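You operate a simulated robot arm through the tools that you are given. There is no shell and no other tool. Be economical: measure what you need, move in short steps, check, and stop when the job is done.

You are at the controls of a simulated two-armed robot. One attempt, no reset.

Task
Take the blue cloth from the top of the low rack and lay it out flat on the top shelf of the trolley.
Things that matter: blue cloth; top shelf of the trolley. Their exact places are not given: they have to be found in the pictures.

It is judged by the outcome, as a careful person would: the job done as asked, and still so three seconds after it is handed in. It fails if anything else is knocked over, pushed out of place, dropped, spilled or broken. Flat cloth is picked up by pressing the open fingertips on it (5 to 10 N) and closing them slowly along it; thin cloth reads only 2 to 8 mm in the jaws.

Robot
Two 7-joint arms with two-finger parallel grippers on one trunk, on a base that drives. Base frame: it is fixed to the floor where the robot stands at the start and does not move with it; the origin is under the middle of the robot, x ahead of it, y to its left, z up. Readings come in cm, degrees, newtons and seconds.
The left shoulder is at the start at [7, 16.3, 109.5], the right one opposite. Places, roughly: top shelf of the trolley [30, -180, 90]. Payload 3.43 kg a hand.
The TCP of each hand is the grasp point between the finger pads, 3.4 cm short of the fingertips. In the tool frame z runs along the fingers and y along their closing line. The gripper opens to 12.8 cm. The fingers are 2.4 cm wide and 1.2 cm thick; the gripper's body (4.8 by 13 cm) begins 9.6 cm behind the TCP.
Orientation is told as [roll, pitch, yaw] about the base's x, y, z axes, in that order, counted from this pose: with the fingers straight down and closing along the base's y, the tool's x points along the base's -x, its y along +y and its z along -z.

Tools
- The arms move only by the tool nudge_tool. It takes "left_moves", "right_moves" or both (then of equal length, played together; a hand with none holds still); each is one flat list of numbers, 6 for each row, row after row: the shift along the base's x, y, z in cm, then the turn, a rotation vector about the base's x, y, z in degrees. In form: [tx, ty, tz, wx, wy, wz, tx, ty, tz, wx, wy, wz, ...]. A call has 1 to 8 rows; each row shifts and turns the commanded pose from where the row before left it. "left_jaw" and "right_jaw" are, for a hand that has rows, the finger opening in cm, from 0 to 12.8, set as the call begins (left out, the last holds). Rows are played at 5 a second. More than 5 cm and 8.6 degrees between two rows, or a gripper value outside its range, and nothing of the call is played. A pose out of reach is approached as far as the arm can. The call stops where the force on the tool passes 40 N (or 10 N more than at its start, if that is more) or the arm is blocked; 0.2 s more then pass. The fingers move at their own pace (about 15.3 cm/s each) and stop on an object; they squeeze with about 35 N. The grip force told is the motor's: it shows also when the fingers shut on nothing. Time passes only in rows, and 0.2 s behind the last, so rows that do not move let the fingers close. It gives the time, the measured TCP pose, the force on the tool (base axes), the opening and the grip force at its end, in the units of the frame above (readings bear some noise).
- Cameras (640 x 400 px; columns grow to the right, rows downward): "scene" is now at [13.9, 0.44, 132.28]; the picture's right is [0.04, -1.00, 0.00], its down [-0.56, -0.02, -0.83] and it looks along [0.83, 0.03, -0.56] (base axes); focal length 288 px, centre (320, 200). "left" rides on the left gripper at [-3.6, 0, -9.8] in its tool frame; the picture's right is [0.00, -1.00, 0.00], its down [0.97, 0.00, -0.24] and it looks along [0.24, 0.00, 0.97] (tool axes); focal length 218 px, centre (320, 200). "right" rides on the right gripper at [-3.6, 0, -9.8] in its tool frame; the picture's right is [0.00, -1.00, 0.00], its down [0.97, 0.00, -0.24] and it looks along [0.24, 0.00, 0.97] (tool axes); focal length 218 px, centre (320, 200).
- capture(camera): a new picture of that camera. It takes no simulated time.
- slide_trunk(by): slides the trunk up (or, below 0, down) by that many cm; the arms and the scene camera ride with it, the base frame stays. It gives what a move gives, with no picture.
- steer(legs): drives the robot by 1 to 6 legs, each [ahead, left, turn to the left] in cm, cm and degrees, along the robot's own axes; the way and the turn of a leg run together, so that a leg with both is an arc; at most 150 cm and 180 degrees a leg. The arms and the cameras ride along, it lands a little off, and it stops where it bumps. It gives what a move gives.
- pan_tilt(pan, tilt): turns the head with the scene camera to pan (to the left, within 86 degrees either way) and tilt (down, from -29 to 69), counted from straight ahead of the robot. It gives what a move gives.
- probe_pixels(camera, pixels): for up to 12 pixels [column, row] of the newest picture of that camera ("zoom" is the newest enlarged one), the place [x, y, z] in the base frame of the surface seen there, good to about 0.2 cm. It takes no simulated time.
- enlarge(camera, box): a new picture of the part [left, top, right, bottom] of that camera's present view, enlarged. It takes no simulated time.
- close_job(): hands the job in; it is judged then, once.

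Work in short steps. Measure before you move; look again where a grasp or a placing could have gone wrong, and mend it. You have 80 turns and 62 pictures in all, those below and enlarged ones among them. Open the grippers and draw the arms clear of the work before you hand the job in, unless the task says otherwise; then end with one line.

The tools are called after "Emit:" as name(argument=value, ...) on one line, values as JSON. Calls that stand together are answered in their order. nudge_tool: Moves the arms, as the interface text tells. Its arguments: {"type":"object","properties":{"left_moves":{"type":"array","items":{"type":"number"}},"left_jaw":{"type":"number"},"right_moves":{"type":"array","items":{"type":"number"}},"right_jaw":{"type":"number"}},"required":[]} The other tools are called the same way: slide_trunk (by) slides the trunk up or down; steer (legs) drives the base; pan_tilt (pan, tilt) turns the head that bears the scene camera; capture (camera) takes a picture; probe_pixels (camera, pixels) gives the place of the surface under pixels of a picture; enlarge (camera, box) takes an enlarged picture of a part of a camera's view; close_job () hands the job in.

At the start:

```text
clock: 0.0
left_tool_pos: [66.05, 29.12, 103.43]
left_tcp_rot: [0.1, 0.0, 0.1]
left_contact_force: [0.7, 0.5, 0.8]
left_finger_gap: 12.8
left_finger_force: 0.1
right_tool_pos: [66.59, -21.76, 101.63]
right_tcp_rot: [0.0, 0.0, 0.1]
right_contact_force: [-0.4, 0.7, 0.1]
right_finger_gap: 12.8
right_finger_force: 0.1
trunk travel left (down, up): [-57.5, 36.5]
robot x, y, heading: [-0.1, -0.17, 0.1]
head pan, tilt: [2.3, 34.0]
```

scene: 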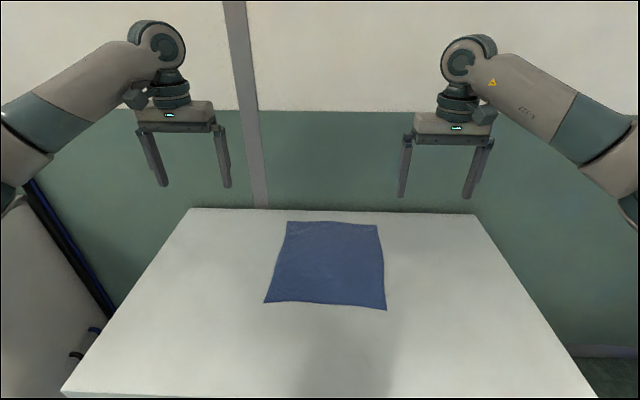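
right: 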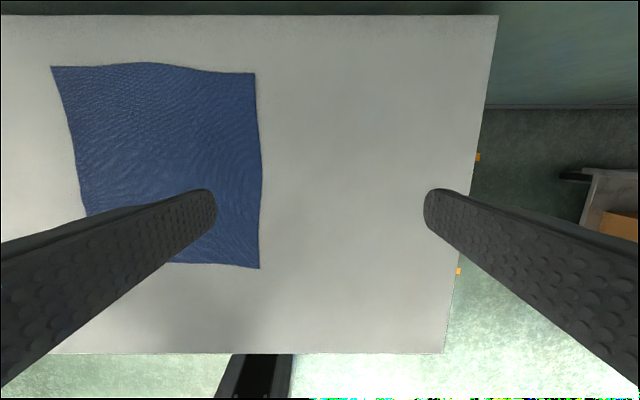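
left: 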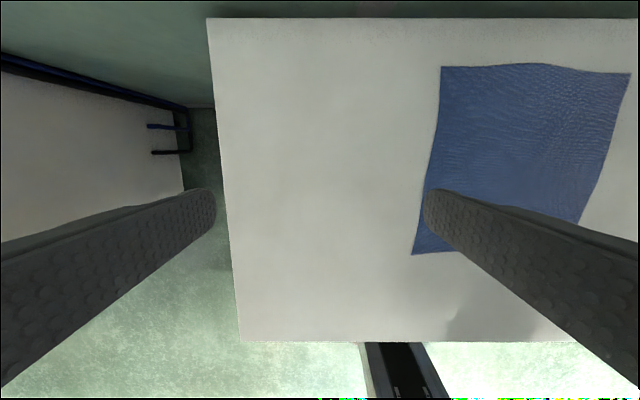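

The cloth lies flat at scene px (264..386, 221..309). I measure its corners and the rack's edges.

Emit:
probe_pixels(camera="scene", pixels=[[289, 223], [376, 227], [384, 307], [266, 301], [325, 265], [190, 210], [474, 216], [70, 390], [325, 350]])

Emit:
pan_tilt(pan=-80, tilt=25)

Emit:
capture(camera="scene")

```text
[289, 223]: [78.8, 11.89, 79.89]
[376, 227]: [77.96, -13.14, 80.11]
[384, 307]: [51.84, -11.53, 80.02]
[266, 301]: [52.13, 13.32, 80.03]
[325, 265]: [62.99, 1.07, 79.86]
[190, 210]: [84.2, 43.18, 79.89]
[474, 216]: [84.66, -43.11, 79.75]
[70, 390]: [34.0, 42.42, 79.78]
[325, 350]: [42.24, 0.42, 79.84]
```

```text
clock: 1.6
left_tool_pos: [66.02, 29.19, 103.34]
left_tcp_rot: [0.0, 0.1, 0.1]
left_contact_force: [0.2, -0.2, -0.5]
left_finger_gap: 12.82
left_finger_force: 0.1
right_tool_pos: [66.62, -21.72, 101.54]
right_tcp_rot: [-0.1, 0.0, 0.0]
right_contact_force: [0.1, 0.3, 0.0]
right_finger_gap: 12.79
right_finger_force: 0.1
trunk travel left (down, up): [-57.5, 36.5]
robot x, y, heading: [-0.26, -0.08, -0.2]
head pan, tilt: [-80.0, 25.0]
```

```text
58 pictures are left
```

scene: 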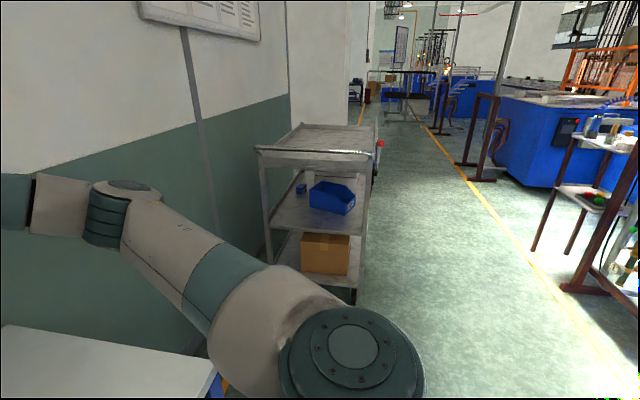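

The trolley stands at px (255-380,120-300); its top shelf is empty. I measure its corners.

Emit:
enlarge(camera="scene", box=[230, 100, 410, 212])

Emit:
probe_pixels(camera="scene", pixels=[[259, 150], [368, 155], [374, 127], [301, 124], [320, 140], [262, 152], [366, 158], [380, 144], [350, 290], [320, 148], [300, 135], [360, 135]])

```text
3.56 times, centred on (320, 156) of scene
```

zoom: 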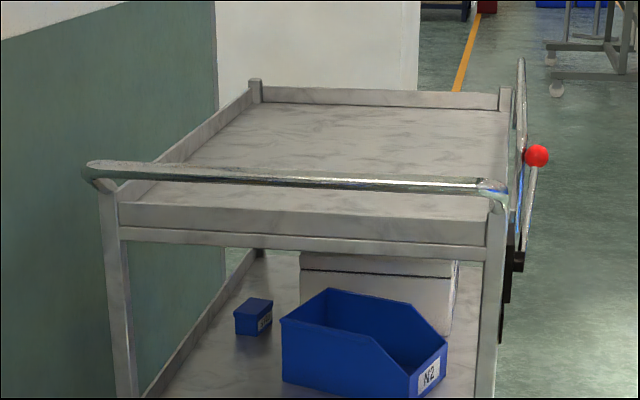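

```text
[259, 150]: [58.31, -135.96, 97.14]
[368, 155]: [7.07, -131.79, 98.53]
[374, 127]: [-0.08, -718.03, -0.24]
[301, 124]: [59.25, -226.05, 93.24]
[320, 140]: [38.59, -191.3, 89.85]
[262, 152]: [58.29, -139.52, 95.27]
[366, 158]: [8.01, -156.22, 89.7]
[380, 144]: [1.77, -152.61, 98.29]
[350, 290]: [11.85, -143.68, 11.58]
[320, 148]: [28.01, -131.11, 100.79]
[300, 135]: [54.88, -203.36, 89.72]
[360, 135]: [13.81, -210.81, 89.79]
```

I get the shelf's detail from the zoom: rim heights, the handle, and the side rail with the red knob at (537,156).

Emit:
probe_pixels(camera="zoom", pixels=[[122, 197], [480, 217], [300, 205], [300, 212], [506, 95], [500, 112], [262, 105], [380, 97], [537, 156], [521, 80], [520, 195], [300, 180]])

```text
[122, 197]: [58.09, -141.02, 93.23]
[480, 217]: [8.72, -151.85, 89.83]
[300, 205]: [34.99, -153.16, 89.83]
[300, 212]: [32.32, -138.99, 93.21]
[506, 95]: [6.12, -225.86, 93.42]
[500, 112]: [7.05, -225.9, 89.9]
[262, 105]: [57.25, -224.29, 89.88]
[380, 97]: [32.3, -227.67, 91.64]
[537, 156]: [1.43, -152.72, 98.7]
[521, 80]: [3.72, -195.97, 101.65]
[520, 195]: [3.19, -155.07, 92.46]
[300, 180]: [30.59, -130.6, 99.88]
```

Shelf floor: x 7..58, y -226..-140, z 89.8; rim 93.3; handle/rail to z≈101.6. I probe aisle obstacles for the later drive, and begin turning both hands 90° so that the fingers close along x.

Emit:
probe_pixels(camera="scene", pixels=[[575, 288], [537, 250], [475, 180], [458, 163], [450, 300], [560, 390], [500, 130], [625, 300]])

Emit:
nudge_tool(left_moves=[-1, -2, 0, 0, 0, 8.5, -1, -2, 0, 0, 0, 8.5, -1, -2, 0, 0, 0, 8.5, -1, -2, 0, 0, 0, 8.5, -1, -2, 0, 0, 0, 8.5, -1, -2, 0, 0, 0, 8.5], right_moves=[-1, 1, 0, 0, 0, -8.5, -1, 1, 0, 0, 0, -8.5, -1, 1, 0, 0, 0, -8.5, -1, 1, 0, 0, 0, -8.5, -1, 1, 0, 0, 0, -8.5, -1, 1, 0, 0, 0, -8.5], left_jaw=4, right_jaw=4)

Emit:
pan_tilt(pan=0, tilt=38)

```text
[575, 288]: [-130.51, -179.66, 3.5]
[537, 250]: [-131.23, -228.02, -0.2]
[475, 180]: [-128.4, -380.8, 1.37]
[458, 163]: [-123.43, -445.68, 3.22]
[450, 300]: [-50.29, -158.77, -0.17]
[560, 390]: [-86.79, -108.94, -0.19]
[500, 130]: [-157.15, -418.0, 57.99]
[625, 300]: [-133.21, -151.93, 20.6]
```

```text
clock: 3.0
left_tool_pos: [59.89, 17.14, 103.27]
left_tcp_rot: [-0.1, 0.0, 51.1]
left_contact_force: [0.1, -0.4, -0.5]
left_finger_gap: 4.01
left_finger_force: 0.1
right_tool_pos: [60.47, -15.82, 101.6]
right_tcp_rot: [0.0, 0.0, -51.1]
right_contact_force: [0.6, -0.7, -0.6]
right_finger_gap: 3.99
right_finger_force: 0.0
trunk travel left (down, up): [-57.5, 36.5]
robot x, y, heading: [0.1, -0.01, -0.0]
head pan, tilt: [-80.0, 25.0]
```

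```text
clock: 4.5
left_tool_pos: [59.9, 17.07, 103.31]
left_tcp_rot: [0.0, 0.0, 51.1]
left_contact_force: [0.4, 0.2, -0.3]
left_finger_gap: 3.98
left_finger_force: 0.1
right_tool_pos: [60.53, -15.71, 101.63]
right_tcp_rot: [0.0, 0.0, -50.9]
right_contact_force: [0.0, -0.4, 0.2]
right_finger_gap: 4.02
right_finger_force: 0.1
trunk travel left (down, up): [-57.5, 36.5]
robot x, y, heading: [-0.12, -0.09, 0.0]
head pan, tilt: [0.0, 38.0]
```

The aisle is clear to x≈-130. I finish the turn and bring both hands over the near corners, tips well above the cloth.

Emit:
nudge_tool(left_moves=[-0.9, -1.4, -2.6, 0, 0, 7.8, -0.9, -1.4, -2.6, 0, 0, 7.8, -0.9, -1.4, -2.6, 0, 0, 7.8, -0.9, -1.4, -2.6, 0, 0, 7.8, -0.8, -1.2, -2.6, 0, 0, 7.8], right_moves=[-1, 1.4, -2.3, 0, 0, -7.8, -1, 1.4, -2.3, 0, 0, -7.8, -1, 1.4, -2.3, 0, 0, -7.8, -1, 1.4, -2.3, 0, 0, -7.8, -1, 1.4, -2.3, 0, 0, -7.8], left_jaw=3.6, right_jaw=3.6)

Emit:
capture(camera="scene")

Emit:
capture(camera="left")

```text
clock: 5.8
left_tool_pos: [55.91, 10.78, 90.52]
left_tcp_rot: [0.0, -0.1, 90.4]
left_contact_force: [0.4, 2.1, 1.6]
left_finger_gap: 3.61
left_finger_force: 0.1
right_tool_pos: [55.93, -9.07, 89.99]
right_tcp_rot: [-0.1, -0.2, -90.4]
right_contact_force: [-0.5, -2.7, -1.5]
right_finger_gap: 3.6
right_finger_force: 0.1
trunk travel left (down, up): [-57.5, 36.5]
robot x, y, heading: [-0.09, -0.35, -0.0]
head pan, tilt: [0.0, 38.0]
stopped in row 5 (left hand): the force on the tool passed its limit (the readings are from after the stop); the commanded pose is now the measured one
```

```text
56 pictures are left
```

scene: 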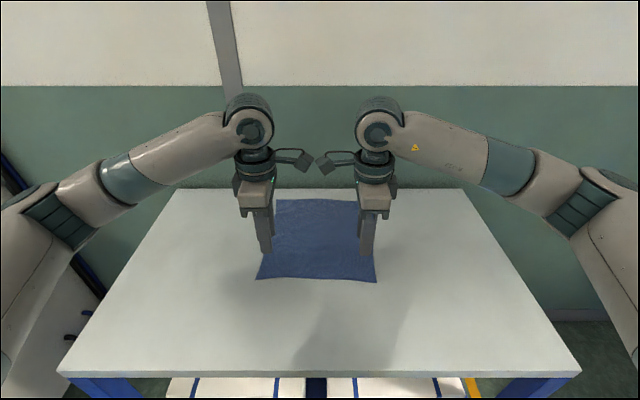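

```text
55 pictures are left
```

left: 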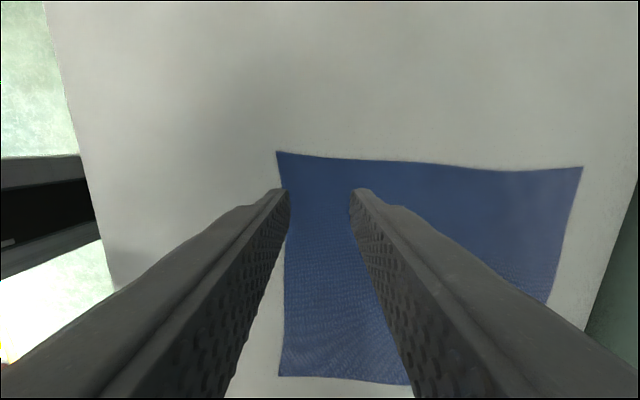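

The stop was the two inner wrist brackets touching (px 300,160 / 328,165), hands 19.9 cm apart. I spread them slightly to 21 cm and descend to just above the cloth.

Emit:
nudge_tool(left_moves=[0, 0.7, 0, 0, 0, 0, -0.2, 0, -3, 0, 0, 0, 0, 0, -3.2, 0, 0, 0], right_moves=[0, -0.7, 0, 0, 0, 0, -0.2, 0, -2.8, 0, 0, 0, 0, 0, -2.8, 0, 0, 0])

Emit:
capture(camera="left")

Emit:
capture(camera="right")

```text
clock: 6.6
left_tool_pos: [55.67, 11.32, 84.23]
left_tcp_rot: [0.0, -0.1, 90.3]
left_contact_force: [-0.3, -0.8, 0.3]
left_finger_gap: 3.59
left_finger_force: 0.1
right_tool_pos: [55.59, -9.77, 84.44]
right_tcp_rot: [-0.2, -0.1, -90.3]
right_contact_force: [-0.3, -0.4, -0.6]
right_finger_gap: 3.59
right_finger_force: 0.1
trunk travel left (down, up): [-57.5, 36.5]
robot x, y, heading: [-0.23, -0.07, 0.1]
head pan, tilt: [0.0, 38.0]
```

```text
54 pictures are left
```

left: 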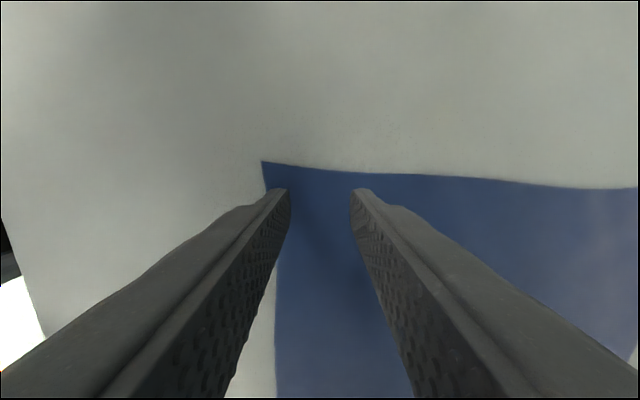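

```text
53 pictures are left
```

right: 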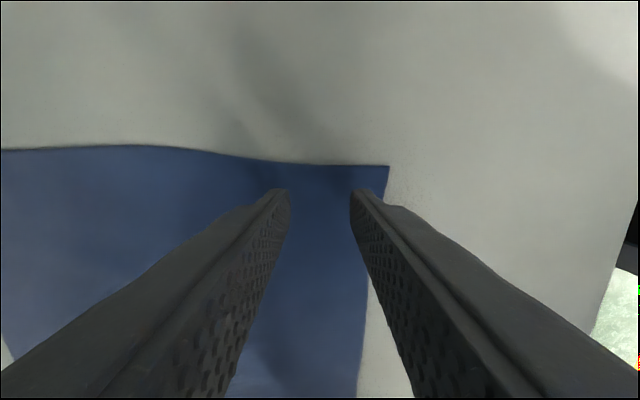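

Both hands are right over the corners, the near finger only just on the cloth's edge. I shift 0.6 cm inward and lower gently until contact.

Emit:
nudge_tool(left_moves=[0.6, 0, -0.3, 0, 0, 0, 0, 0, -0.3, 0, 0, 0, 0, 0, -0.2, 0, 0, 0], right_moves=[0.6, 0, -0.4, 0, 0, 0, 0, 0, -0.4, 0, 0, 0, 0, 0, -0.2, 0, 0, 0])

```text
clock: 7.4
left_tool_pos: [56.16, 11.53, 83.6]
left_tcp_rot: [-0.1, -0.1, 90.3]
left_contact_force: [1.6, 0.6, 6.9]
left_finger_gap: 3.58
left_finger_force: 0.1
right_tool_pos: [56.19, -9.79, 83.54]
right_tcp_rot: [0.0, -0.2, -90.3]
right_contact_force: [1.2, 0.2, 5.0]
right_finger_gap: 3.58
right_finger_force: 0.0
trunk travel left (down, up): [-57.5, 36.5]
robot x, y, heading: [-0.13, -0.0, -0.1]
head pan, tilt: [0.0, 38.0]
```

Contact at 6.9 N and 5.0 N, in range. I close slowly in steps.

Emit:
nudge_tool(left_moves=[0, 0, 0, 0, 0, 0], right_moves=[0, 0, -0.05, 0, 0, 0], left_jaw=2.6, right_jaw=2.6)

Emit:
nudge_tool(left_moves=[0, 0, 0, 0, 0, 0], right_moves=[0, 0, 0, 0, 0, 0], left_jaw=1.6, right_jaw=1.6)

Emit:
nudge_tool(left_moves=[0, 0, 0, 0, 0, 0], right_moves=[0, 0, 0, 0, 0, 0], left_jaw=0.8, right_jaw=0.8)

Emit:
nudge_tool(left_moves=[0, 0, 0, 0, 0, 0, 0, 0, 0, 0, 0, 0], right_moves=[0, 0, 0, 0, 0, 0, 0, 0, 0, 0, 0, 0], left_jaw=0, right_jaw=0)

Emit:
capture(camera="scene")

```text
clock: 7.8
left_tool_pos: [56.03, 11.4, 83.6]
left_tcp_rot: [-0.1, -0.2, 90.2]
left_contact_force: [1.9, -0.1, 8.1]
left_finger_gap: 2.54
left_finger_force: 0.2
right_tool_pos: [56.06, -9.73, 83.54]
right_tcp_rot: [0.1, -0.2, -90.3]
right_contact_force: [0.1, 0.0, 10.7]
right_finger_gap: 2.54
right_finger_force: 0.1
trunk travel left (down, up): [-57.5, 36.5]
robot x, y, heading: [0.1, -0.11, -0.1]
head pan, tilt: [0.0, 38.0]
```

```text
clock: 8.2
left_tool_pos: [56.06, 11.43, 83.6]
left_tcp_rot: [-0.1, -0.1, 90.3]
left_contact_force: [1.4, -0.7, 9.1]
left_finger_gap: 1.5
left_finger_force: 0.1
right_tool_pos: [56.13, -9.72, 83.63]
right_tcp_rot: [0.0, -0.2, -90.3]
right_contact_force: [1.8, -0.1, 13.1]
right_finger_gap: 1.46
right_finger_force: 0.1
trunk travel left (down, up): [-57.5, 36.5]
robot x, y, heading: [-0.08, 0.36, 0.0]
head pan, tilt: [0.0, 38.0]
```

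```text
clock: 8.6
left_tool_pos: [56.07, 11.51, 83.66]
left_tcp_rot: [-0.1, 0.0, 90.4]
left_contact_force: [1.0, -1.2, 10.0]
left_finger_gap: 0.9
left_finger_force: 1.0
right_tool_pos: [55.99, -9.83, 83.53]
right_tcp_rot: [-0.1, -0.2, -90.3]
right_contact_force: [0.9, 0.2, 15.9]
right_finger_gap: 0.86
right_finger_force: 0.6
trunk travel left (down, up): [-57.5, 36.5]
robot x, y, heading: [0.29, 0.15, -0.2]
head pan, tilt: [0.0, 38.0]
```

```text
clock: 9.2
left_tool_pos: [55.93, 11.51, 83.6]
left_tcp_rot: [-0.1, -0.2, 90.3]
left_contact_force: [-1.0, -3.1, 10.9]
left_finger_gap: 0.22
left_finger_force: 34.9
right_tool_pos: [56.12, -9.71, 83.57]
right_tcp_rot: [0.0, -0.2, -90.3]
right_contact_force: [1.5, 1.4, 16.8]
right_finger_gap: 0.55
right_finger_force: 34.8
trunk travel left (down, up): [-57.5, 36.5]
robot x, y, heading: [-0.1, -0.09, -0.0]
head pan, tilt: [0.0, 38.0]
```

```text
52 pictures are left
```

scene: 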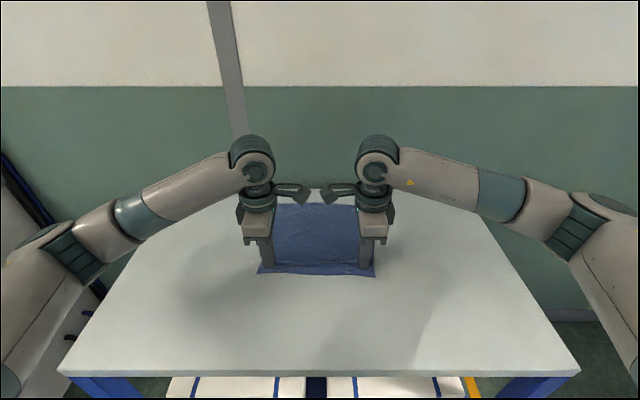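

Both jaws hold cloth (0.22 and 0.55 cm). I lift a few cm and look.

Emit:
nudge_tool(left_moves=[0, 0, 1, 0, 0, 0, 0, 0, 2, 0, 0, 0, 0, 0, 3, 0, 0, 0, 0, 0, 3, 0, 0, 0], right_moves=[0, 0, 1, 0, 0, 0, 0, 0, 2, 0, 0, 0, 0, 0, 3, 0, 0, 0, 0, 0, 3, 0, 0, 0])

Emit:
capture(camera="scene")

Emit:
capture(camera="left")

Emit:
capture(camera="right")

```text
clock: 10.2
left_tool_pos: [56.2, 11.45, 92.64]
left_tcp_rot: [-0.1, -0.1, 90.3]
left_contact_force: [0.3, -4.2, -0.3]
left_finger_gap: 0.23
left_finger_force: 34.4
right_tool_pos: [55.95, -9.79, 92.32]
right_tcp_rot: [-0.1, -0.2, -90.3]
right_contact_force: [0.1, 4.2, 0.4]
right_finger_gap: 0.21
right_finger_force: 35.0
trunk travel left (down, up): [-57.5, 36.5]
robot x, y, heading: [-0.04, 0.12, 0.1]
head pan, tilt: [0.0, 38.0]
```

```text
51 pictures are left
```

scene: 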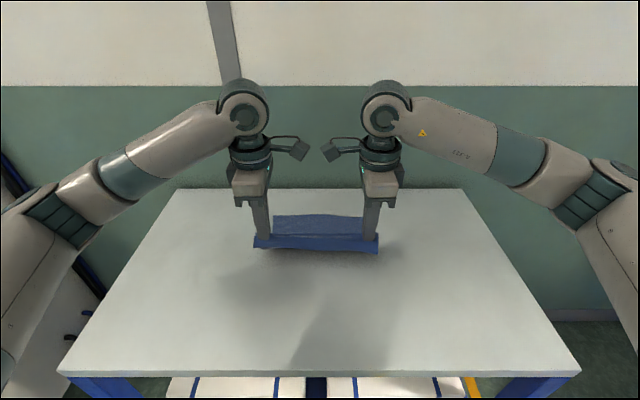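

```text
50 pictures are left
```

left: 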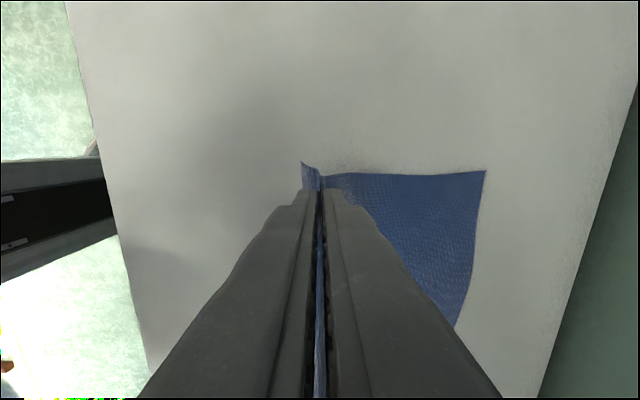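

```text
49 pictures are left
```

right: 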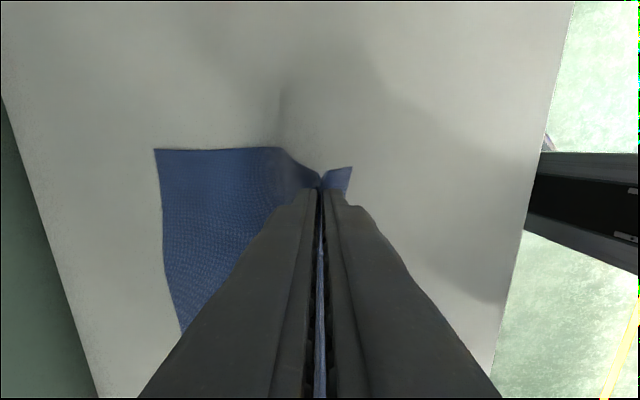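

A clean taut grip on both corners. I raise the trunk fully so the hanging cloth clears everything.

Emit:
slide_trunk(by=36)

Emit:
nudge_tool(left_moves=[0, 0, 2, 0, 0, 0, 0, 0, 2, 0, 0, 0, 0, 0, 2, 0, 0, 0], right_moves=[0, 0, 2, 0, 0, 0, 0, 0, 2, 0, 0, 0, 0, 0, 2, 0, 0, 0])

Emit:
capture(camera="scene")

```text
clock: 13.7
left_tool_pos: [56.35, 11.54, 128.51]
left_tcp_rot: [0.0, -0.1, 90.3]
left_contact_force: [-0.5, -3.9, -0.9]
left_finger_gap: 0.21
left_finger_force: 34.8
right_tool_pos: [56.15, -9.84, 128.2]
right_tcp_rot: [0.0, -0.1, -90.3]
right_contact_force: [-0.5, 4.0, -0.2]
right_finger_gap: 0.24
right_finger_force: 35.4
trunk travel left (down, up): [-93.5, 0.5]
robot x, y, heading: [0.14, -0.08, -0.2]
head pan, tilt: [0.0, 38.0]
```

```text
clock: 14.5
left_tool_pos: [56.35, 11.35, 134.5]
left_tcp_rot: [0.1, -0.2, 90.3]
left_contact_force: [-0.3, -4.4, -0.9]
left_finger_gap: 0.24
left_finger_force: 35.2
right_tool_pos: [56.18, -10.0, 134.33]
right_tcp_rot: [-0.1, -0.2, -90.3]
right_contact_force: [-0.2, 3.5, -0.1]
right_finger_gap: 0.24
right_finger_force: 35.3
trunk travel left (down, up): [-93.5, 0.5]
robot x, y, heading: [-0.17, -0.02, -0.3]
head pan, tilt: [0.0, 38.0]
```

```text
48 pictures are left
```

scene: 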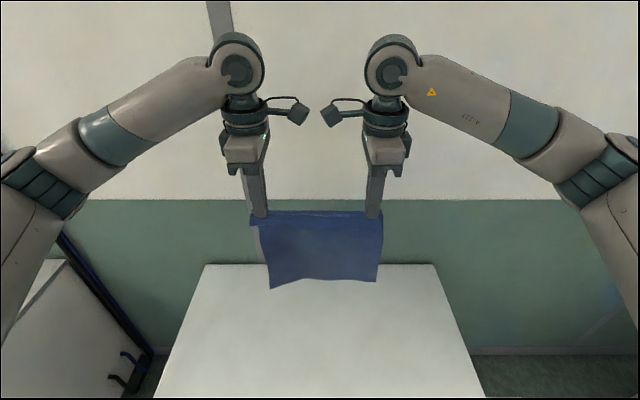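

The cloth hangs cleanly, bottom ≈ z 109. I drive back 40 cm, then right 183 cm to face the trolley's aisle side.

Emit:
steer(legs=[[-42, 0, 0], [0, -92, 0], [0, -91, 0]])

Emit:
pan_tilt(pan=0, tilt=45)

Emit:
capture(camera="scene")

```text
clock: 25.8
left_tool_pos: [15.97, -169.21, 134.41]
left_tcp_rot: [0.1, -0.2, 91.1]
left_contact_force: [0.3, -3.3, 0.4]
left_finger_gap: 0.22
left_finger_force: 34.3
right_tool_pos: [16.0, -190.52, 134.23]
right_tcp_rot: [-0.1, -0.2, -89.4]
right_contact_force: [-0.5, 3.3, -0.8]
right_finger_gap: 0.23
right_finger_force: 35.0
trunk travel left (down, up): [-93.5, 0.5]
robot x, y, heading: [-39.93, -181.18, 0.7]
head pan, tilt: [0.0, 38.0]
```

```text
clock: 26.5
left_tool_pos: [15.93, -169.36, 134.55]
left_tcp_rot: [-0.1, -0.1, 91.1]
left_contact_force: [-0.6, -3.6, -0.2]
left_finger_gap: 0.24
left_finger_force: 34.9
right_tool_pos: [16.05, -190.71, 134.33]
right_tcp_rot: [-0.2, -0.2, -89.5]
right_contact_force: [-0.5, 4.2, 0.0]
right_finger_gap: 0.24
right_finger_force: 35.2
trunk travel left (down, up): [-93.5, 0.5]
robot x, y, heading: [-40.0, -181.46, 0.8]
head pan, tilt: [0.0, 45.0]
```

```text
47 pictures are left
```

scene: 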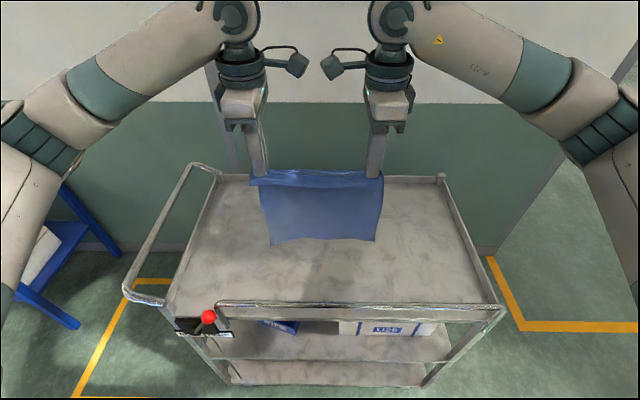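

The base is placed well (robot at -40,-181). I extend the hands 24 cm forward, so the hanging edge comes over x≈40, then lower the trunk some.

Emit:
nudge_tool(left_moves=[4, 0, 0, 0, 0, -0.8, 4, 0, 0, 0, 0, 0, 4, 0, 0, 0, 0, 0, 4, 0, 0, 0, 0, 0, 4, 0, 0, 0, 0, 0, 4, 0, 0, 0, 0, 0, 0, 0, 0, 0, 0, 0], right_moves=[4, 0, 0, 0, 0, -0.8, 4, 0, 0, 0, 0, 0, 4, 0, 0, 0, 0, 0, 4, 0, 0, 0, 0, 0, 4, 0, 0, 0, 0, 0, 4, 0, 0, 0, 0, 0, 0, 0, 0, 0, 0, 0])

Emit:
slide_trunk(by=-16)

Emit:
capture(camera="scene")

```text
clock: 28.1
left_tool_pos: [39.82, -169.54, 134.52]
left_tcp_rot: [0.0, -0.1, 90.3]
left_contact_force: [-0.2, -2.0, -0.1]
left_finger_gap: 0.23
left_finger_force: 35.1
right_tool_pos: [40.26, -190.74, 134.36]
right_tcp_rot: [-0.1, -0.3, -90.2]
right_contact_force: [-1.8, 1.4, 0.2]
right_finger_gap: 0.2
right_finger_force: 34.9
trunk travel left (down, up): [-93.5, 0.5]
robot x, y, heading: [-40.05, -181.27, 0.7]
head pan, tilt: [0.0, 45.0]
```

```text
clock: 29.9
left_tool_pos: [39.94, -169.57, 118.6]
left_tcp_rot: [0.0, 0.0, 90.3]
left_contact_force: [0.2, -2.4, 0.0]
left_finger_gap: 0.23
left_finger_force: 34.8
right_tool_pos: [40.27, -190.82, 118.16]
right_tcp_rot: [0.0, -0.1, -90.3]
right_contact_force: [-0.4, 2.1, -0.6]
right_finger_gap: 0.24
right_finger_force: 35.0
trunk travel left (down, up): [-77.5, 16.5]
robot x, y, heading: [-40.33, -181.6, 1.0]
head pan, tilt: [0.0, 45.0]
```

```text
46 pictures are left
```

scene: 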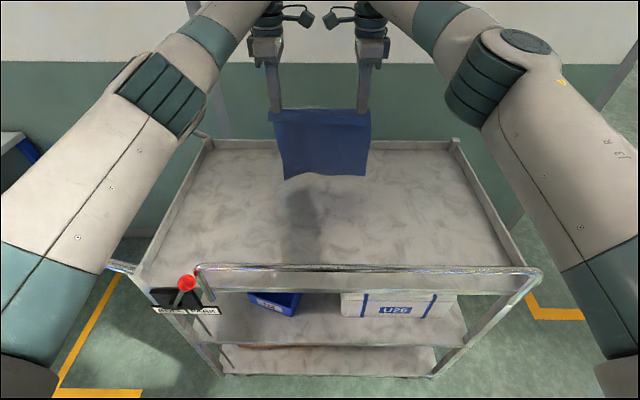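

I measure the cloth's bottom edge (px 285,178 / 364,174) and the elbow heights above the trolley.

Emit:
probe_pixels(camera="scene", pixels=[[287, 175], [325, 172], [364, 172], [275, 112], [370, 114], [150, 100], [180, 130], [470, 115], [370, 270], [225, 270], [120, 265], [203, 285]])

```text
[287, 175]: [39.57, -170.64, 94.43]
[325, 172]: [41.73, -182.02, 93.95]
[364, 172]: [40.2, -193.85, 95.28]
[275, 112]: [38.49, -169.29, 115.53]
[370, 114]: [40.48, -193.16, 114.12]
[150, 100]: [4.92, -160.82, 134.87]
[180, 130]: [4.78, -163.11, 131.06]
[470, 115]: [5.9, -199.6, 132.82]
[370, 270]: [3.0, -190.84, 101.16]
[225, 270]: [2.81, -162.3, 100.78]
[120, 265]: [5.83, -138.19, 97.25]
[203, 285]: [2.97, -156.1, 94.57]
```

The bottom edge is at z≈93.5-94; elbows are ~30 cm above the rail. I lower until the far edge touches, then start drawing back while lowering.

Emit:
nudge_tool(left_moves=[0, 0, -1.5, 0, 0, 0, 0, 0, -1.5, 0, 0, 0, 0, 0, -1.2, 0, 0, 0, -1.4, 0, -0.8, 0, 0, 0, -1.4, 0, -0.9, 0, 0, 0, -1.4, 0, -1, 0, 0, 0, -1.4, 0, -1.1, 0, 0, 0, -1.4, 0, -1.2, 0, 0, 0], right_moves=[0, 0, -1.3, 0, 0, 0, 0, 0, -1.4, 0, 0, 0, 0, 0, -1.2, 0, 0, 0, -1.4, 0, -0.8, 0, 0, 0, -1.4, 0, -0.9, 0, 0, 0, -1.4, 0, -1, 0, 0, 0, -1.4, 0, -1.1, 0, 0, 0, -1.4, 0, -1.2, 0, 0, 0])

Emit:
capture(camera="scene")

```text
clock: 31.7
left_tool_pos: [32.95, -169.54, 109.37]
left_tcp_rot: [-0.1, -0.1, 90.2]
left_contact_force: [0.3, -2.2, 0.5]
left_finger_gap: 0.24
left_finger_force: 34.7
right_tool_pos: [33.16, -190.82, 109.49]
right_tcp_rot: [-0.1, -0.3, -90.3]
right_contact_force: [0.3, 2.3, -0.3]
right_finger_gap: 0.21
right_finger_force: 34.7
trunk travel left (down, up): [-77.5, 16.5]
robot x, y, heading: [-40.0, -181.67, 0.8]
head pan, tilt: [0.0, 45.0]
```

```text
45 pictures are left
```

scene: 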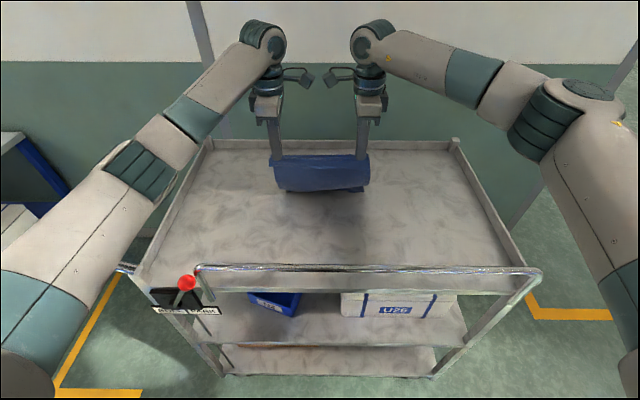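

I check the cloth's shape at (275-370,155-195).

Emit:
enlarge(camera="scene", box=[220, 120, 420, 245])

Emit:
capture(camera="left")

```text
3.20 times, centred on (320, 182) of scene
```

zoom: 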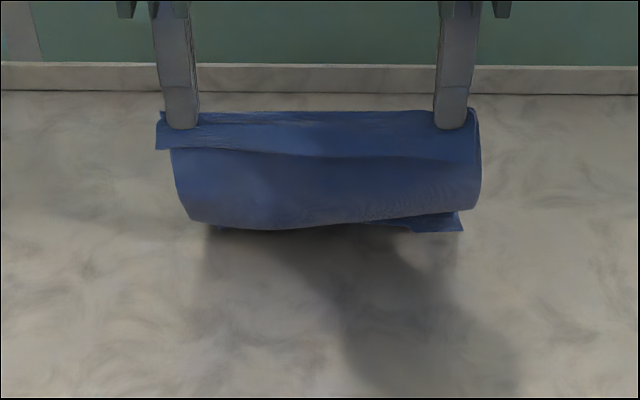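

```text
43 pictures are left
```

left: 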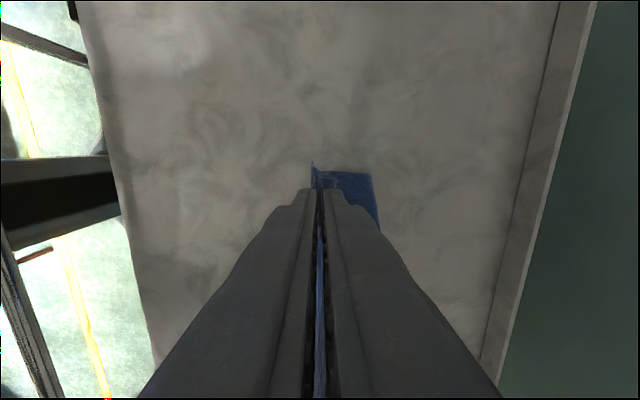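

I probe points on the cloth to learn which way the lower part bends.

Emit:
probe_pixels(camera="zoom", pixels=[[320, 120], [320, 145], [320, 175], [320, 200], [310, 222], [445, 225], [455, 218], [380, 222], [225, 228], [200, 210]])

Emit:
probe_pixels(camera="left", pixels=[[368, 180], [345, 180], [372, 210]])

```text
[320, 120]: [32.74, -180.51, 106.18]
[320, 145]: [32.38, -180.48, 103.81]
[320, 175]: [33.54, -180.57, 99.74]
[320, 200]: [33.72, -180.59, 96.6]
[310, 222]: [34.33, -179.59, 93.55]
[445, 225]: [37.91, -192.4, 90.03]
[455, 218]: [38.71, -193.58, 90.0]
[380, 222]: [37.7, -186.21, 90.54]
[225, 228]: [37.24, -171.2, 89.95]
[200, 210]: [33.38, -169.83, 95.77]
```

```text
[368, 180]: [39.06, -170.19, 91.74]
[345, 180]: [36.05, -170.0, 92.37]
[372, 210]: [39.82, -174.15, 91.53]
```

The bottom edge is tucked under by ~2 cm (edge at x≈37, z 90, fold at x≈39.8). I lift it free, go forward to x≈43, and redo it with the edge touching only while it is already moving back, so it trails.

Emit:
nudge_tool(left_moves=[0, 0, 3, 0, 0, 0, 0, 0, 3, 0, 0, 0, 1, 0, 3, 0, 0, 0, 3, 0, 0, 0, 0, 0, 3, 0, 0, 0, 0, 0, 3, 0, 0, 0, 0, 0, 0, 0, 0, 0, 0, 0], right_moves=[0, 0, 3, 0, 0, 0, 0, 0, 3, 0, 0, 0, 1, 0, 3, 0, 0, 0, 3, 0, 0, 0, 0, 0, 3, 0, 0, 0, 0, 0, 3, 0, 0, 0, 0, 0, 0, 0, 0, 0, 0, 0])

Emit:
nudge_tool(left_moves=[0, 0, -1.3, 0, 0, 0, 0, 0, -1.2, 0, 0, 0, 0, 0, 0, 0, 0, 0, 0, 0, 0, 0, 0, 0], right_moves=[0, 0, -1.3, 0, 0, 0, 0, 0, -1.2, 0, 0, 0, 0, 0, 0, 0, 0, 0, 0, 0, 0, 0, 0, 0])

Emit:
enlarge(camera="scene", box=[220, 80, 420, 205])

Emit:
probe_pixels(camera="zoom", pixels=[[320, 210], [320, 200], [220, 215], [450, 200]])

```text
clock: 33.0
left_tool_pos: [40.79, -169.2, 119.1]
left_tcp_rot: [-1.3, -0.2, 89.4]
left_contact_force: [0.6, 0.0, -0.6]
left_finger_gap: 0.27
left_finger_force: 34.8
left hand out of reach, approached as far as the arm can: row 6
right_tool_pos: [40.5, -189.14, 118.42]
right_tcp_rot: [0.2, -1.3, -86.5]
right_contact_force: [-0.6, -0.2, 0.4]
right_finger_gap: 0.22
right_finger_force: 34.8
right hand out of reach, approached as far as the arm can: row 6
trunk travel left (down, up): [-77.5, 16.5]
robot x, y, heading: [-40.47, -181.38, 0.9]
head pan, tilt: [0.0, 45.0]
stopped in row 6 (left hand): the force on the tool passed its limit (the readings are from after the stop); the commanded pose is now the measured one
```

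```text
clock: 34.0
left_tool_pos: [41.07, -169.53, 116.49]
left_tcp_rot: [-1.3, -0.4, 89.4]
left_contact_force: [1.6, 2.5, 1.5]
left_finger_gap: 0.21
left_finger_force: 35.1
right_tool_pos: [40.75, -189.52, 115.94]
right_tcp_rot: [0.1, -1.2, -86.5]
right_contact_force: [-1.0, -2.1, -1.8]
right_finger_gap: 0.25
right_finger_force: 35.1
trunk travel left (down, up): [-77.5, 16.5]
robot x, y, heading: [-40.4, -181.31, 0.6]
head pan, tilt: [0.0, 45.0]
```

```text
3.20 times, centred on (320, 142) of scene
```

zoom: 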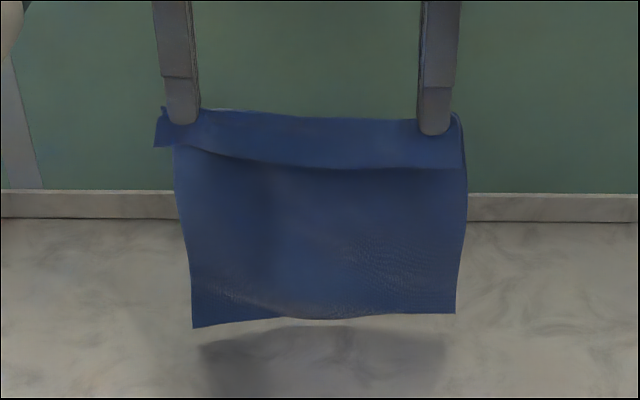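

```text
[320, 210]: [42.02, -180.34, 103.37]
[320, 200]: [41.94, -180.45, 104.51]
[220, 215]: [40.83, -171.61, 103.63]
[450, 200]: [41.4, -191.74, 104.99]
```

The edge hangs free again; reach ends near x≈41 and the brackets touch. I re-spread the hands (right -1.3 in y, yaw back), then sweep back with light descent so the edge trails.

Emit:
nudge_tool(left_moves=[-0.5, 0, -0.3, 0.7, 0, 0.8, -0.3, 0, 0, 0.6, 0, 0, 0, 0, 0, 0, 0, 0], right_moves=[-0.3, -0.7, 0, 0, 0.6, -2, -0.2, -0.6, 0, 0, 0.6, -1.7, 0, 0, 0, 0, 0, 0])

Emit:
nudge_tool(left_moves=[-1.5, 0, -0.4, 0, 0, 0, -1.5, 0, -0.5, 0, 0, 0, -1.5, 0, -0.6, 0, 0, 0, -1.5, 0, -0.8, 0, 0, 0, -1.5, 0, -1, 0, 0, 0, -1.5, 0, -1.3, 0, 0, 0], right_moves=[-1.5, 0, -0.4, 0, 0, 0, -1.5, 0, -0.5, 0, 0, 0, -1.5, 0, -0.6, 0, 0, 0, -1.5, 0, -0.8, 0, 0, 0, -1.5, 0, -1, 0, 0, 0, -1.5, 0, -1.3, 0, 0, 0])

Emit:
enlarge(camera="scene", box=[220, 100, 420, 225])

Emit:
capture(camera="left")

```text
clock: 34.8
left_tool_pos: [40.14, -169.46, 116.31]
left_tcp_rot: [-1.3, -1.5, 90.1]
left_contact_force: [-0.1, -2.6, 0.1]
left_finger_gap: 0.24
left_finger_force: 35.0
right_tool_pos: [40.07, -190.6, 115.9]
right_tcp_rot: [-1.1, -1.2, -90.3]
right_contact_force: [-0.4, 3.4, -0.6]
right_finger_gap: 0.22
right_finger_force: 35.3
trunk travel left (down, up): [-77.5, 16.5]
robot x, y, heading: [-40.19, -181.66, 1.0]
head pan, tilt: [0.0, 45.0]
```

```text
clock: 36.2
left_tool_pos: [31.18, -169.42, 111.77]
left_tcp_rot: [-1.3, -1.6, 90.1]
left_contact_force: [0.5, -3.1, -1.3]
left_finger_gap: 0.24
left_finger_force: 34.8
right_tool_pos: [31.05, -190.58, 111.2]
right_tcp_rot: [-1.1, -1.1, -90.3]
right_contact_force: [0.6, 3.7, 0.4]
right_finger_gap: 0.23
right_finger_force: 34.9
trunk travel left (down, up): [-77.5, 16.5]
robot x, y, heading: [-40.24, -181.76, 0.8]
head pan, tilt: [0.0, 45.0]
```

```text
3.20 times, centred on (320, 162) of scene
```

zoom: 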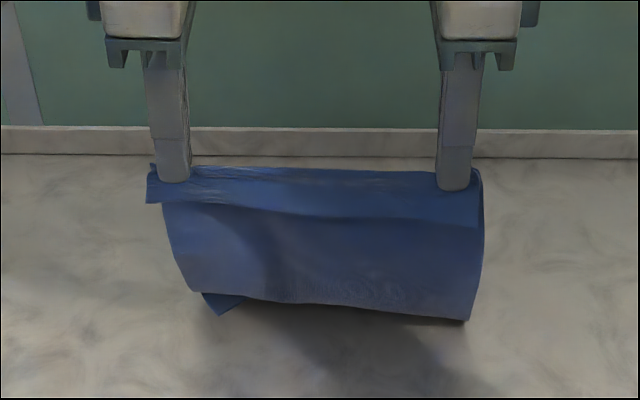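

```text
40 pictures are left
```

left: 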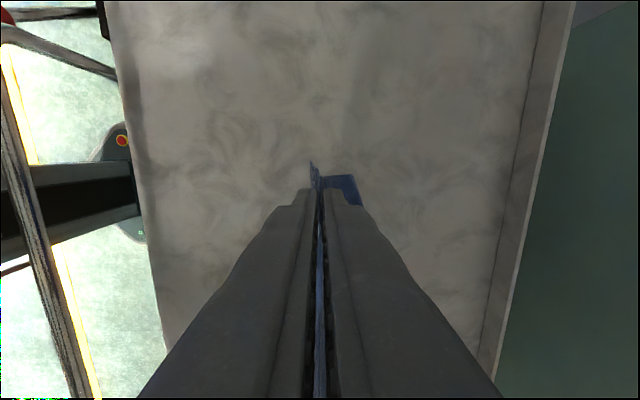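

The left bottom corner is tucked again (zoom 220,305). I lift and go forward again, raise the left a bit to level the edge, then use a quicker backward sweep so the cloth lags forward as it lands.

Emit:
nudge_tool(left_moves=[0, 0, 3, 0.6, 0, 0, 0, 0, 3, 0.6, 0, 0, 2, 0, 1.2, 0, 0, 0, 2.5, 0, 0, 0, 0, 0, 2.5, 0, 0, 0, 0, 0, 2, 0, 0, 0, 0, 0, 0, 0, 0, 0, 0, 0, 0, 0, 0, 0, 0, 0], right_moves=[0, 0, 3, 0.6, 0, 0, 0, 0, 3, 0.6, 0, 0, 2, 0, 1.2, 0, 0, 0, 2.5, 0, 0, 0, 0, 0, 2.5, 0, 0, 0, 0, 0, 2, 0, 0, 0, 0, 0, 0, 0, 0, 0, 0, 0, 0, 0, 0, 0, 0, 0])

Emit:
enlarge(camera="scene", box=[220, 80, 420, 205])

Emit:
probe_pixels(camera="zoom", pixels=[[200, 300], [320, 290], [450, 290], [200, 250], [450, 250]])

```text
clock: 38.0
left_tool_pos: [40.17, -169.48, 118.73]
left_tcp_rot: [-1.2, -2.8, 90.2]
left_contact_force: [0.2, -3.3, 0.3]
left_finger_gap: 0.24
left_finger_force: 34.3
right_tool_pos: [40.38, -190.49, 118.42]
right_tcp_rot: [-1.1, 0.0, -90.2]
right_contact_force: [-0.2, 2.3, -0.1]
right_finger_gap: 0.23
right_finger_force: 35.1
trunk travel left (down, up): [-77.5, 16.5]
robot x, y, heading: [-40.14, -181.57, 0.8]
head pan, tilt: [0.0, 45.0]
```

```text
3.20 times, centred on (320, 142) of scene
```

zoom: 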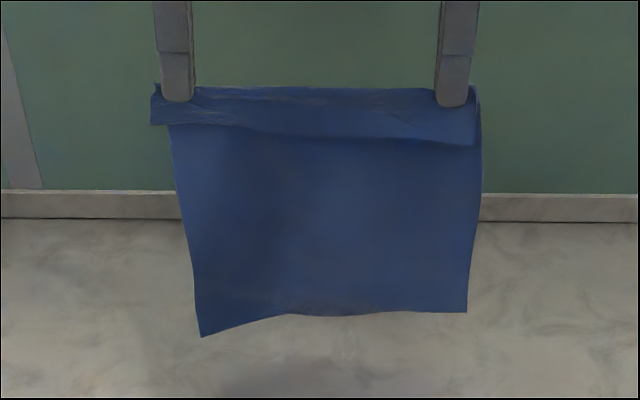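

```text
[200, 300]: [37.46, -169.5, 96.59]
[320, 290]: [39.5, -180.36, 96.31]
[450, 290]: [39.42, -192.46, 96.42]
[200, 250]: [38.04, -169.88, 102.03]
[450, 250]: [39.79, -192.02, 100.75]
```

The left bottom corner hangs ~1.5 cm lower and curls toward the robot. I raise the left hand 1.2 cm, let it settle, then sweep.

Emit:
nudge_tool(left_moves=[0, 0, 1.2, 0, 0, 0, 0, 0, 0, 0, 0, 0, 0, 0, 0, 0, 0, 0, 0, 0, 0, 0, 0, 0], right_moves=[0, 0, 0, 0, 0, 0, 0, 0, 0, 0, 0, 0, 0, 0, 0, 0, 0, 0, 0, 0, 0, 0, 0, 0])

Emit:
nudge_tool(left_moves=[-3, 0, -1.5, 0, 0, 0, -4, 0, -2.2, 0, 0, 0, -3.5, 0, -2.6, 0, 0, 0, -2.5, 0, -2.6, 0, 0, 0, -2.5, 0, -2.6, 0, 0, 0, -2, 0, -2.6, 0, 0, 0, -1.5, 0, -2.5, 0, 0, 0], right_moves=[-3, 0, -1.5, 0, 0, 0, -4, 0, -2.2, 0, 0, 0, -3.5, 0, -2.5, 0, 0, 0, -2.5, 0, -2.5, 0, 0, 0, -2.5, 0, -2.4, 0, 0, 0, -2, 0, -2.4, 0, 0, 0, -1.5, 0, -2.2, 0, 0, 0])

Emit:
enlarge(camera="scene", box=[220, 110, 420, 235])

Emit:
capture(camera="left")

Emit:
capture(camera="right")

```text
clock: 39.0
left_tool_pos: [40.14, -169.54, 120.12]
left_tcp_rot: [-1.2, -2.8, 90.3]
left_contact_force: [0.5, -3.3, -0.9]
left_finger_gap: 0.24
left_finger_force: 35.2
right_tool_pos: [40.34, -190.67, 118.62]
right_tcp_rot: [-1.1, 0.1, -90.2]
right_contact_force: [0.1, 3.2, 0.9]
right_finger_gap: 0.24
right_finger_force: 34.9
trunk travel left (down, up): [-77.5, 16.5]
robot x, y, heading: [-40.15, -181.14, 1.0]
head pan, tilt: [0.0, 45.0]
```

```text
clock: 40.6
left_tool_pos: [21.35, -169.29, 103.42]
left_tcp_rot: [-1.3, -2.8, 90.3]
left_contact_force: [-0.3, -5.0, -0.6]
left_finger_gap: 0.25
left_finger_force: 35.2
right_tool_pos: [21.03, -190.62, 102.89]
right_tcp_rot: [-1.1, 0.0, -90.3]
right_contact_force: [0.0, 4.1, 1.1]
right_finger_gap: 0.24
right_finger_force: 34.8
trunk travel left (down, up): [-77.5, 16.5]
robot x, y, heading: [-40.32, -181.45, 0.9]
head pan, tilt: [0.0, 45.0]
```

```text
3.20 times, centred on (320, 172) of scene
```

zoom: 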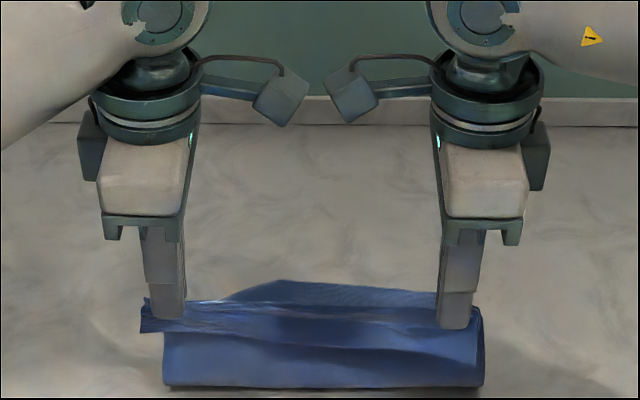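

```text
37 pictures are left
```

left: 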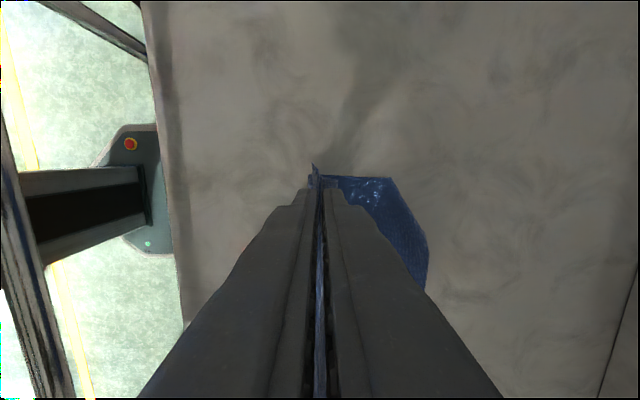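

```text
36 pictures are left
```

right: 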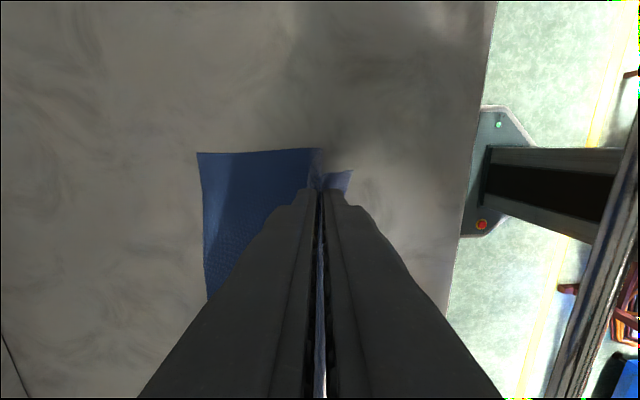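

The right side is well laid, but the left far corner still folds (left px 405,200). I lift once more, then swing forward and reverse, so the hem swings ahead before landing, left kept 1.8 cm higher.

Emit:
nudge_tool(left_moves=[0, 0, 4.2, 0, 0, 0, 1, 0, 4.2, 0, 0, 0, 2, 0, 4.2, 0, 0, 0, 2, 0, 4.2, 0, 0, 0, 0, 0, 0, 0, 0, 0, 0, 0, 0, 0, 0, 0, 0, 0, 0, 0, 0, 0, 0, 0, 0, 0, 0, 0], right_moves=[0, 0, 3.9, 0, 0, 0, 1, 0, 3.9, 0, 0, 0, 2, 0, 3.9, 0, 0, 0, 2, 0, 3.9, 0, 0, 0, 0, 0, 0, 0, 0, 0, 0, 0, 0, 0, 0, 0, 0, 0, 0, 0, 0, 0, 0, 0, 0, 0, 0, 0])

Emit:
nudge_tool(left_moves=[4.5, 0, 0, 0, 0, 0, 4.9, 0, 0, 0, 0, 0, 4, 0, -1, 0, 0, 0, -2, 0, -2.5, 0, 0, 0, -4, 0, -2.8, 0, 0, 0, -4, 0, -2.8, 0, 0, 0, -3.5, 0, -2.8, 0, 0, 0, -3, 0, -2.5, 0, 0, 0], right_moves=[4.5, 0, 0, 0, 0, 0, 4.9, 0, 0, 0, 0, 0, 4, 0, -1, 0, 0, 0, -2, 0, -2.5, 0, 0, 0, -4, 0, -2.8, 0, 0, 0, -4, 0, -2.8, 0, 0, 0, -3.5, 0, -2.8, 0, 0, 0, -3, 0, -2.5, 0, 0, 0])

Emit:
enlarge(camera="scene", box=[220, 110, 420, 235])

Emit:
capture(camera="left")

```text
clock: 42.4
left_tool_pos: [26.37, -169.48, 120.04]
left_tcp_rot: [-1.3, -2.8, 90.2]
left_contact_force: [-0.5, -5.5, -0.9]
left_finger_gap: 0.21
left_finger_force: 34.8
right_tool_pos: [26.24, -190.68, 118.34]
right_tcp_rot: [-1.1, 0.1, -90.1]
right_contact_force: [0.1, 4.3, -0.6]
right_finger_gap: 0.23
right_finger_force: 35.1
trunk travel left (down, up): [-77.5, 16.5]
robot x, y, heading: [-40.43, -181.77, 1.0]
head pan, tilt: [0.0, 45.0]
```

```text
clock: 44.2
left_tool_pos: [23.02, -169.65, 105.82]
left_tcp_rot: [-1.4, -2.7, 90.2]
left_contact_force: [-0.8, -1.3, 0.6]
left_finger_gap: 0.25
left_finger_force: 34.6
right_tool_pos: [22.84, -190.67, 103.99]
right_tcp_rot: [-1.1, 0.0, -90.3]
right_contact_force: [0.0, 2.1, 0.3]
right_finger_gap: 0.23
right_finger_force: 34.4
trunk travel left (down, up): [-77.5, 16.5]
robot x, y, heading: [-40.43, -181.37, 0.8]
head pan, tilt: [0.0, 45.0]
```

```text
3.20 times, centred on (320, 172) of scene
```

zoom: 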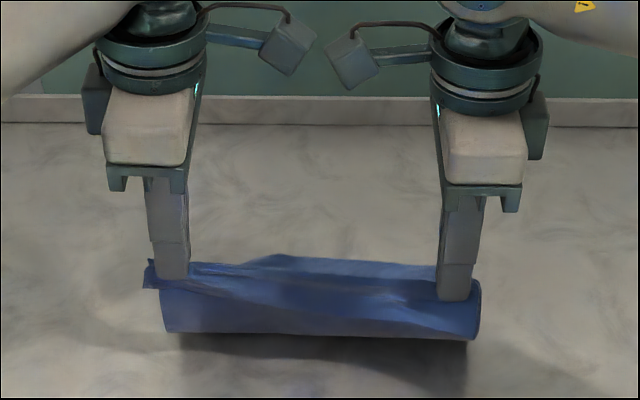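

```text
34 pictures are left
```

left: 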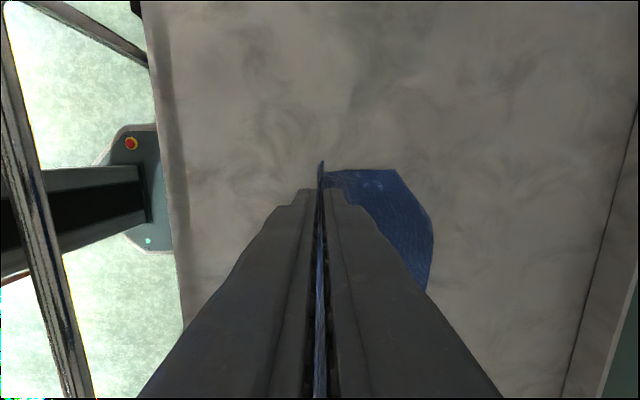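

The left far corner still looks cut off by a diagonal fold; I enlarge and probe it.

Emit:
enlarge(camera="left", box=[300, 140, 460, 300])

Emit:
probe_pixels(camera="left", pixels=[[393, 175], [415, 205], [429, 240], [426, 285], [345, 178], [370, 178], [405, 230]])

```text
2.50 times, centred on (380, 220) of left
```

zoom: 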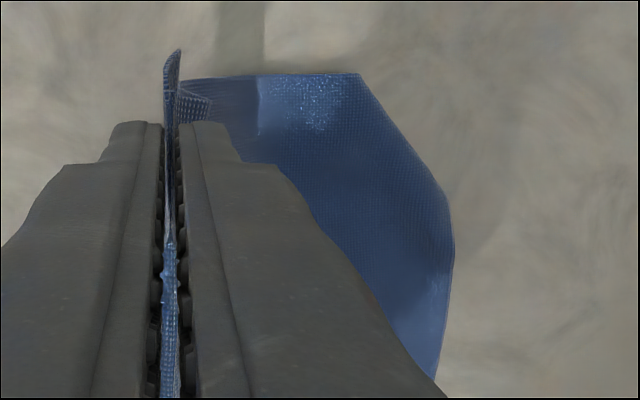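

```text
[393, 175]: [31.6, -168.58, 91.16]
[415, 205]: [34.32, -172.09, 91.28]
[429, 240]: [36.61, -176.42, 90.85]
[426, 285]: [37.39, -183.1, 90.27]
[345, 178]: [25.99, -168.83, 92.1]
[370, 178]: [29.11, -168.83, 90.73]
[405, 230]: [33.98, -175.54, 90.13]
```

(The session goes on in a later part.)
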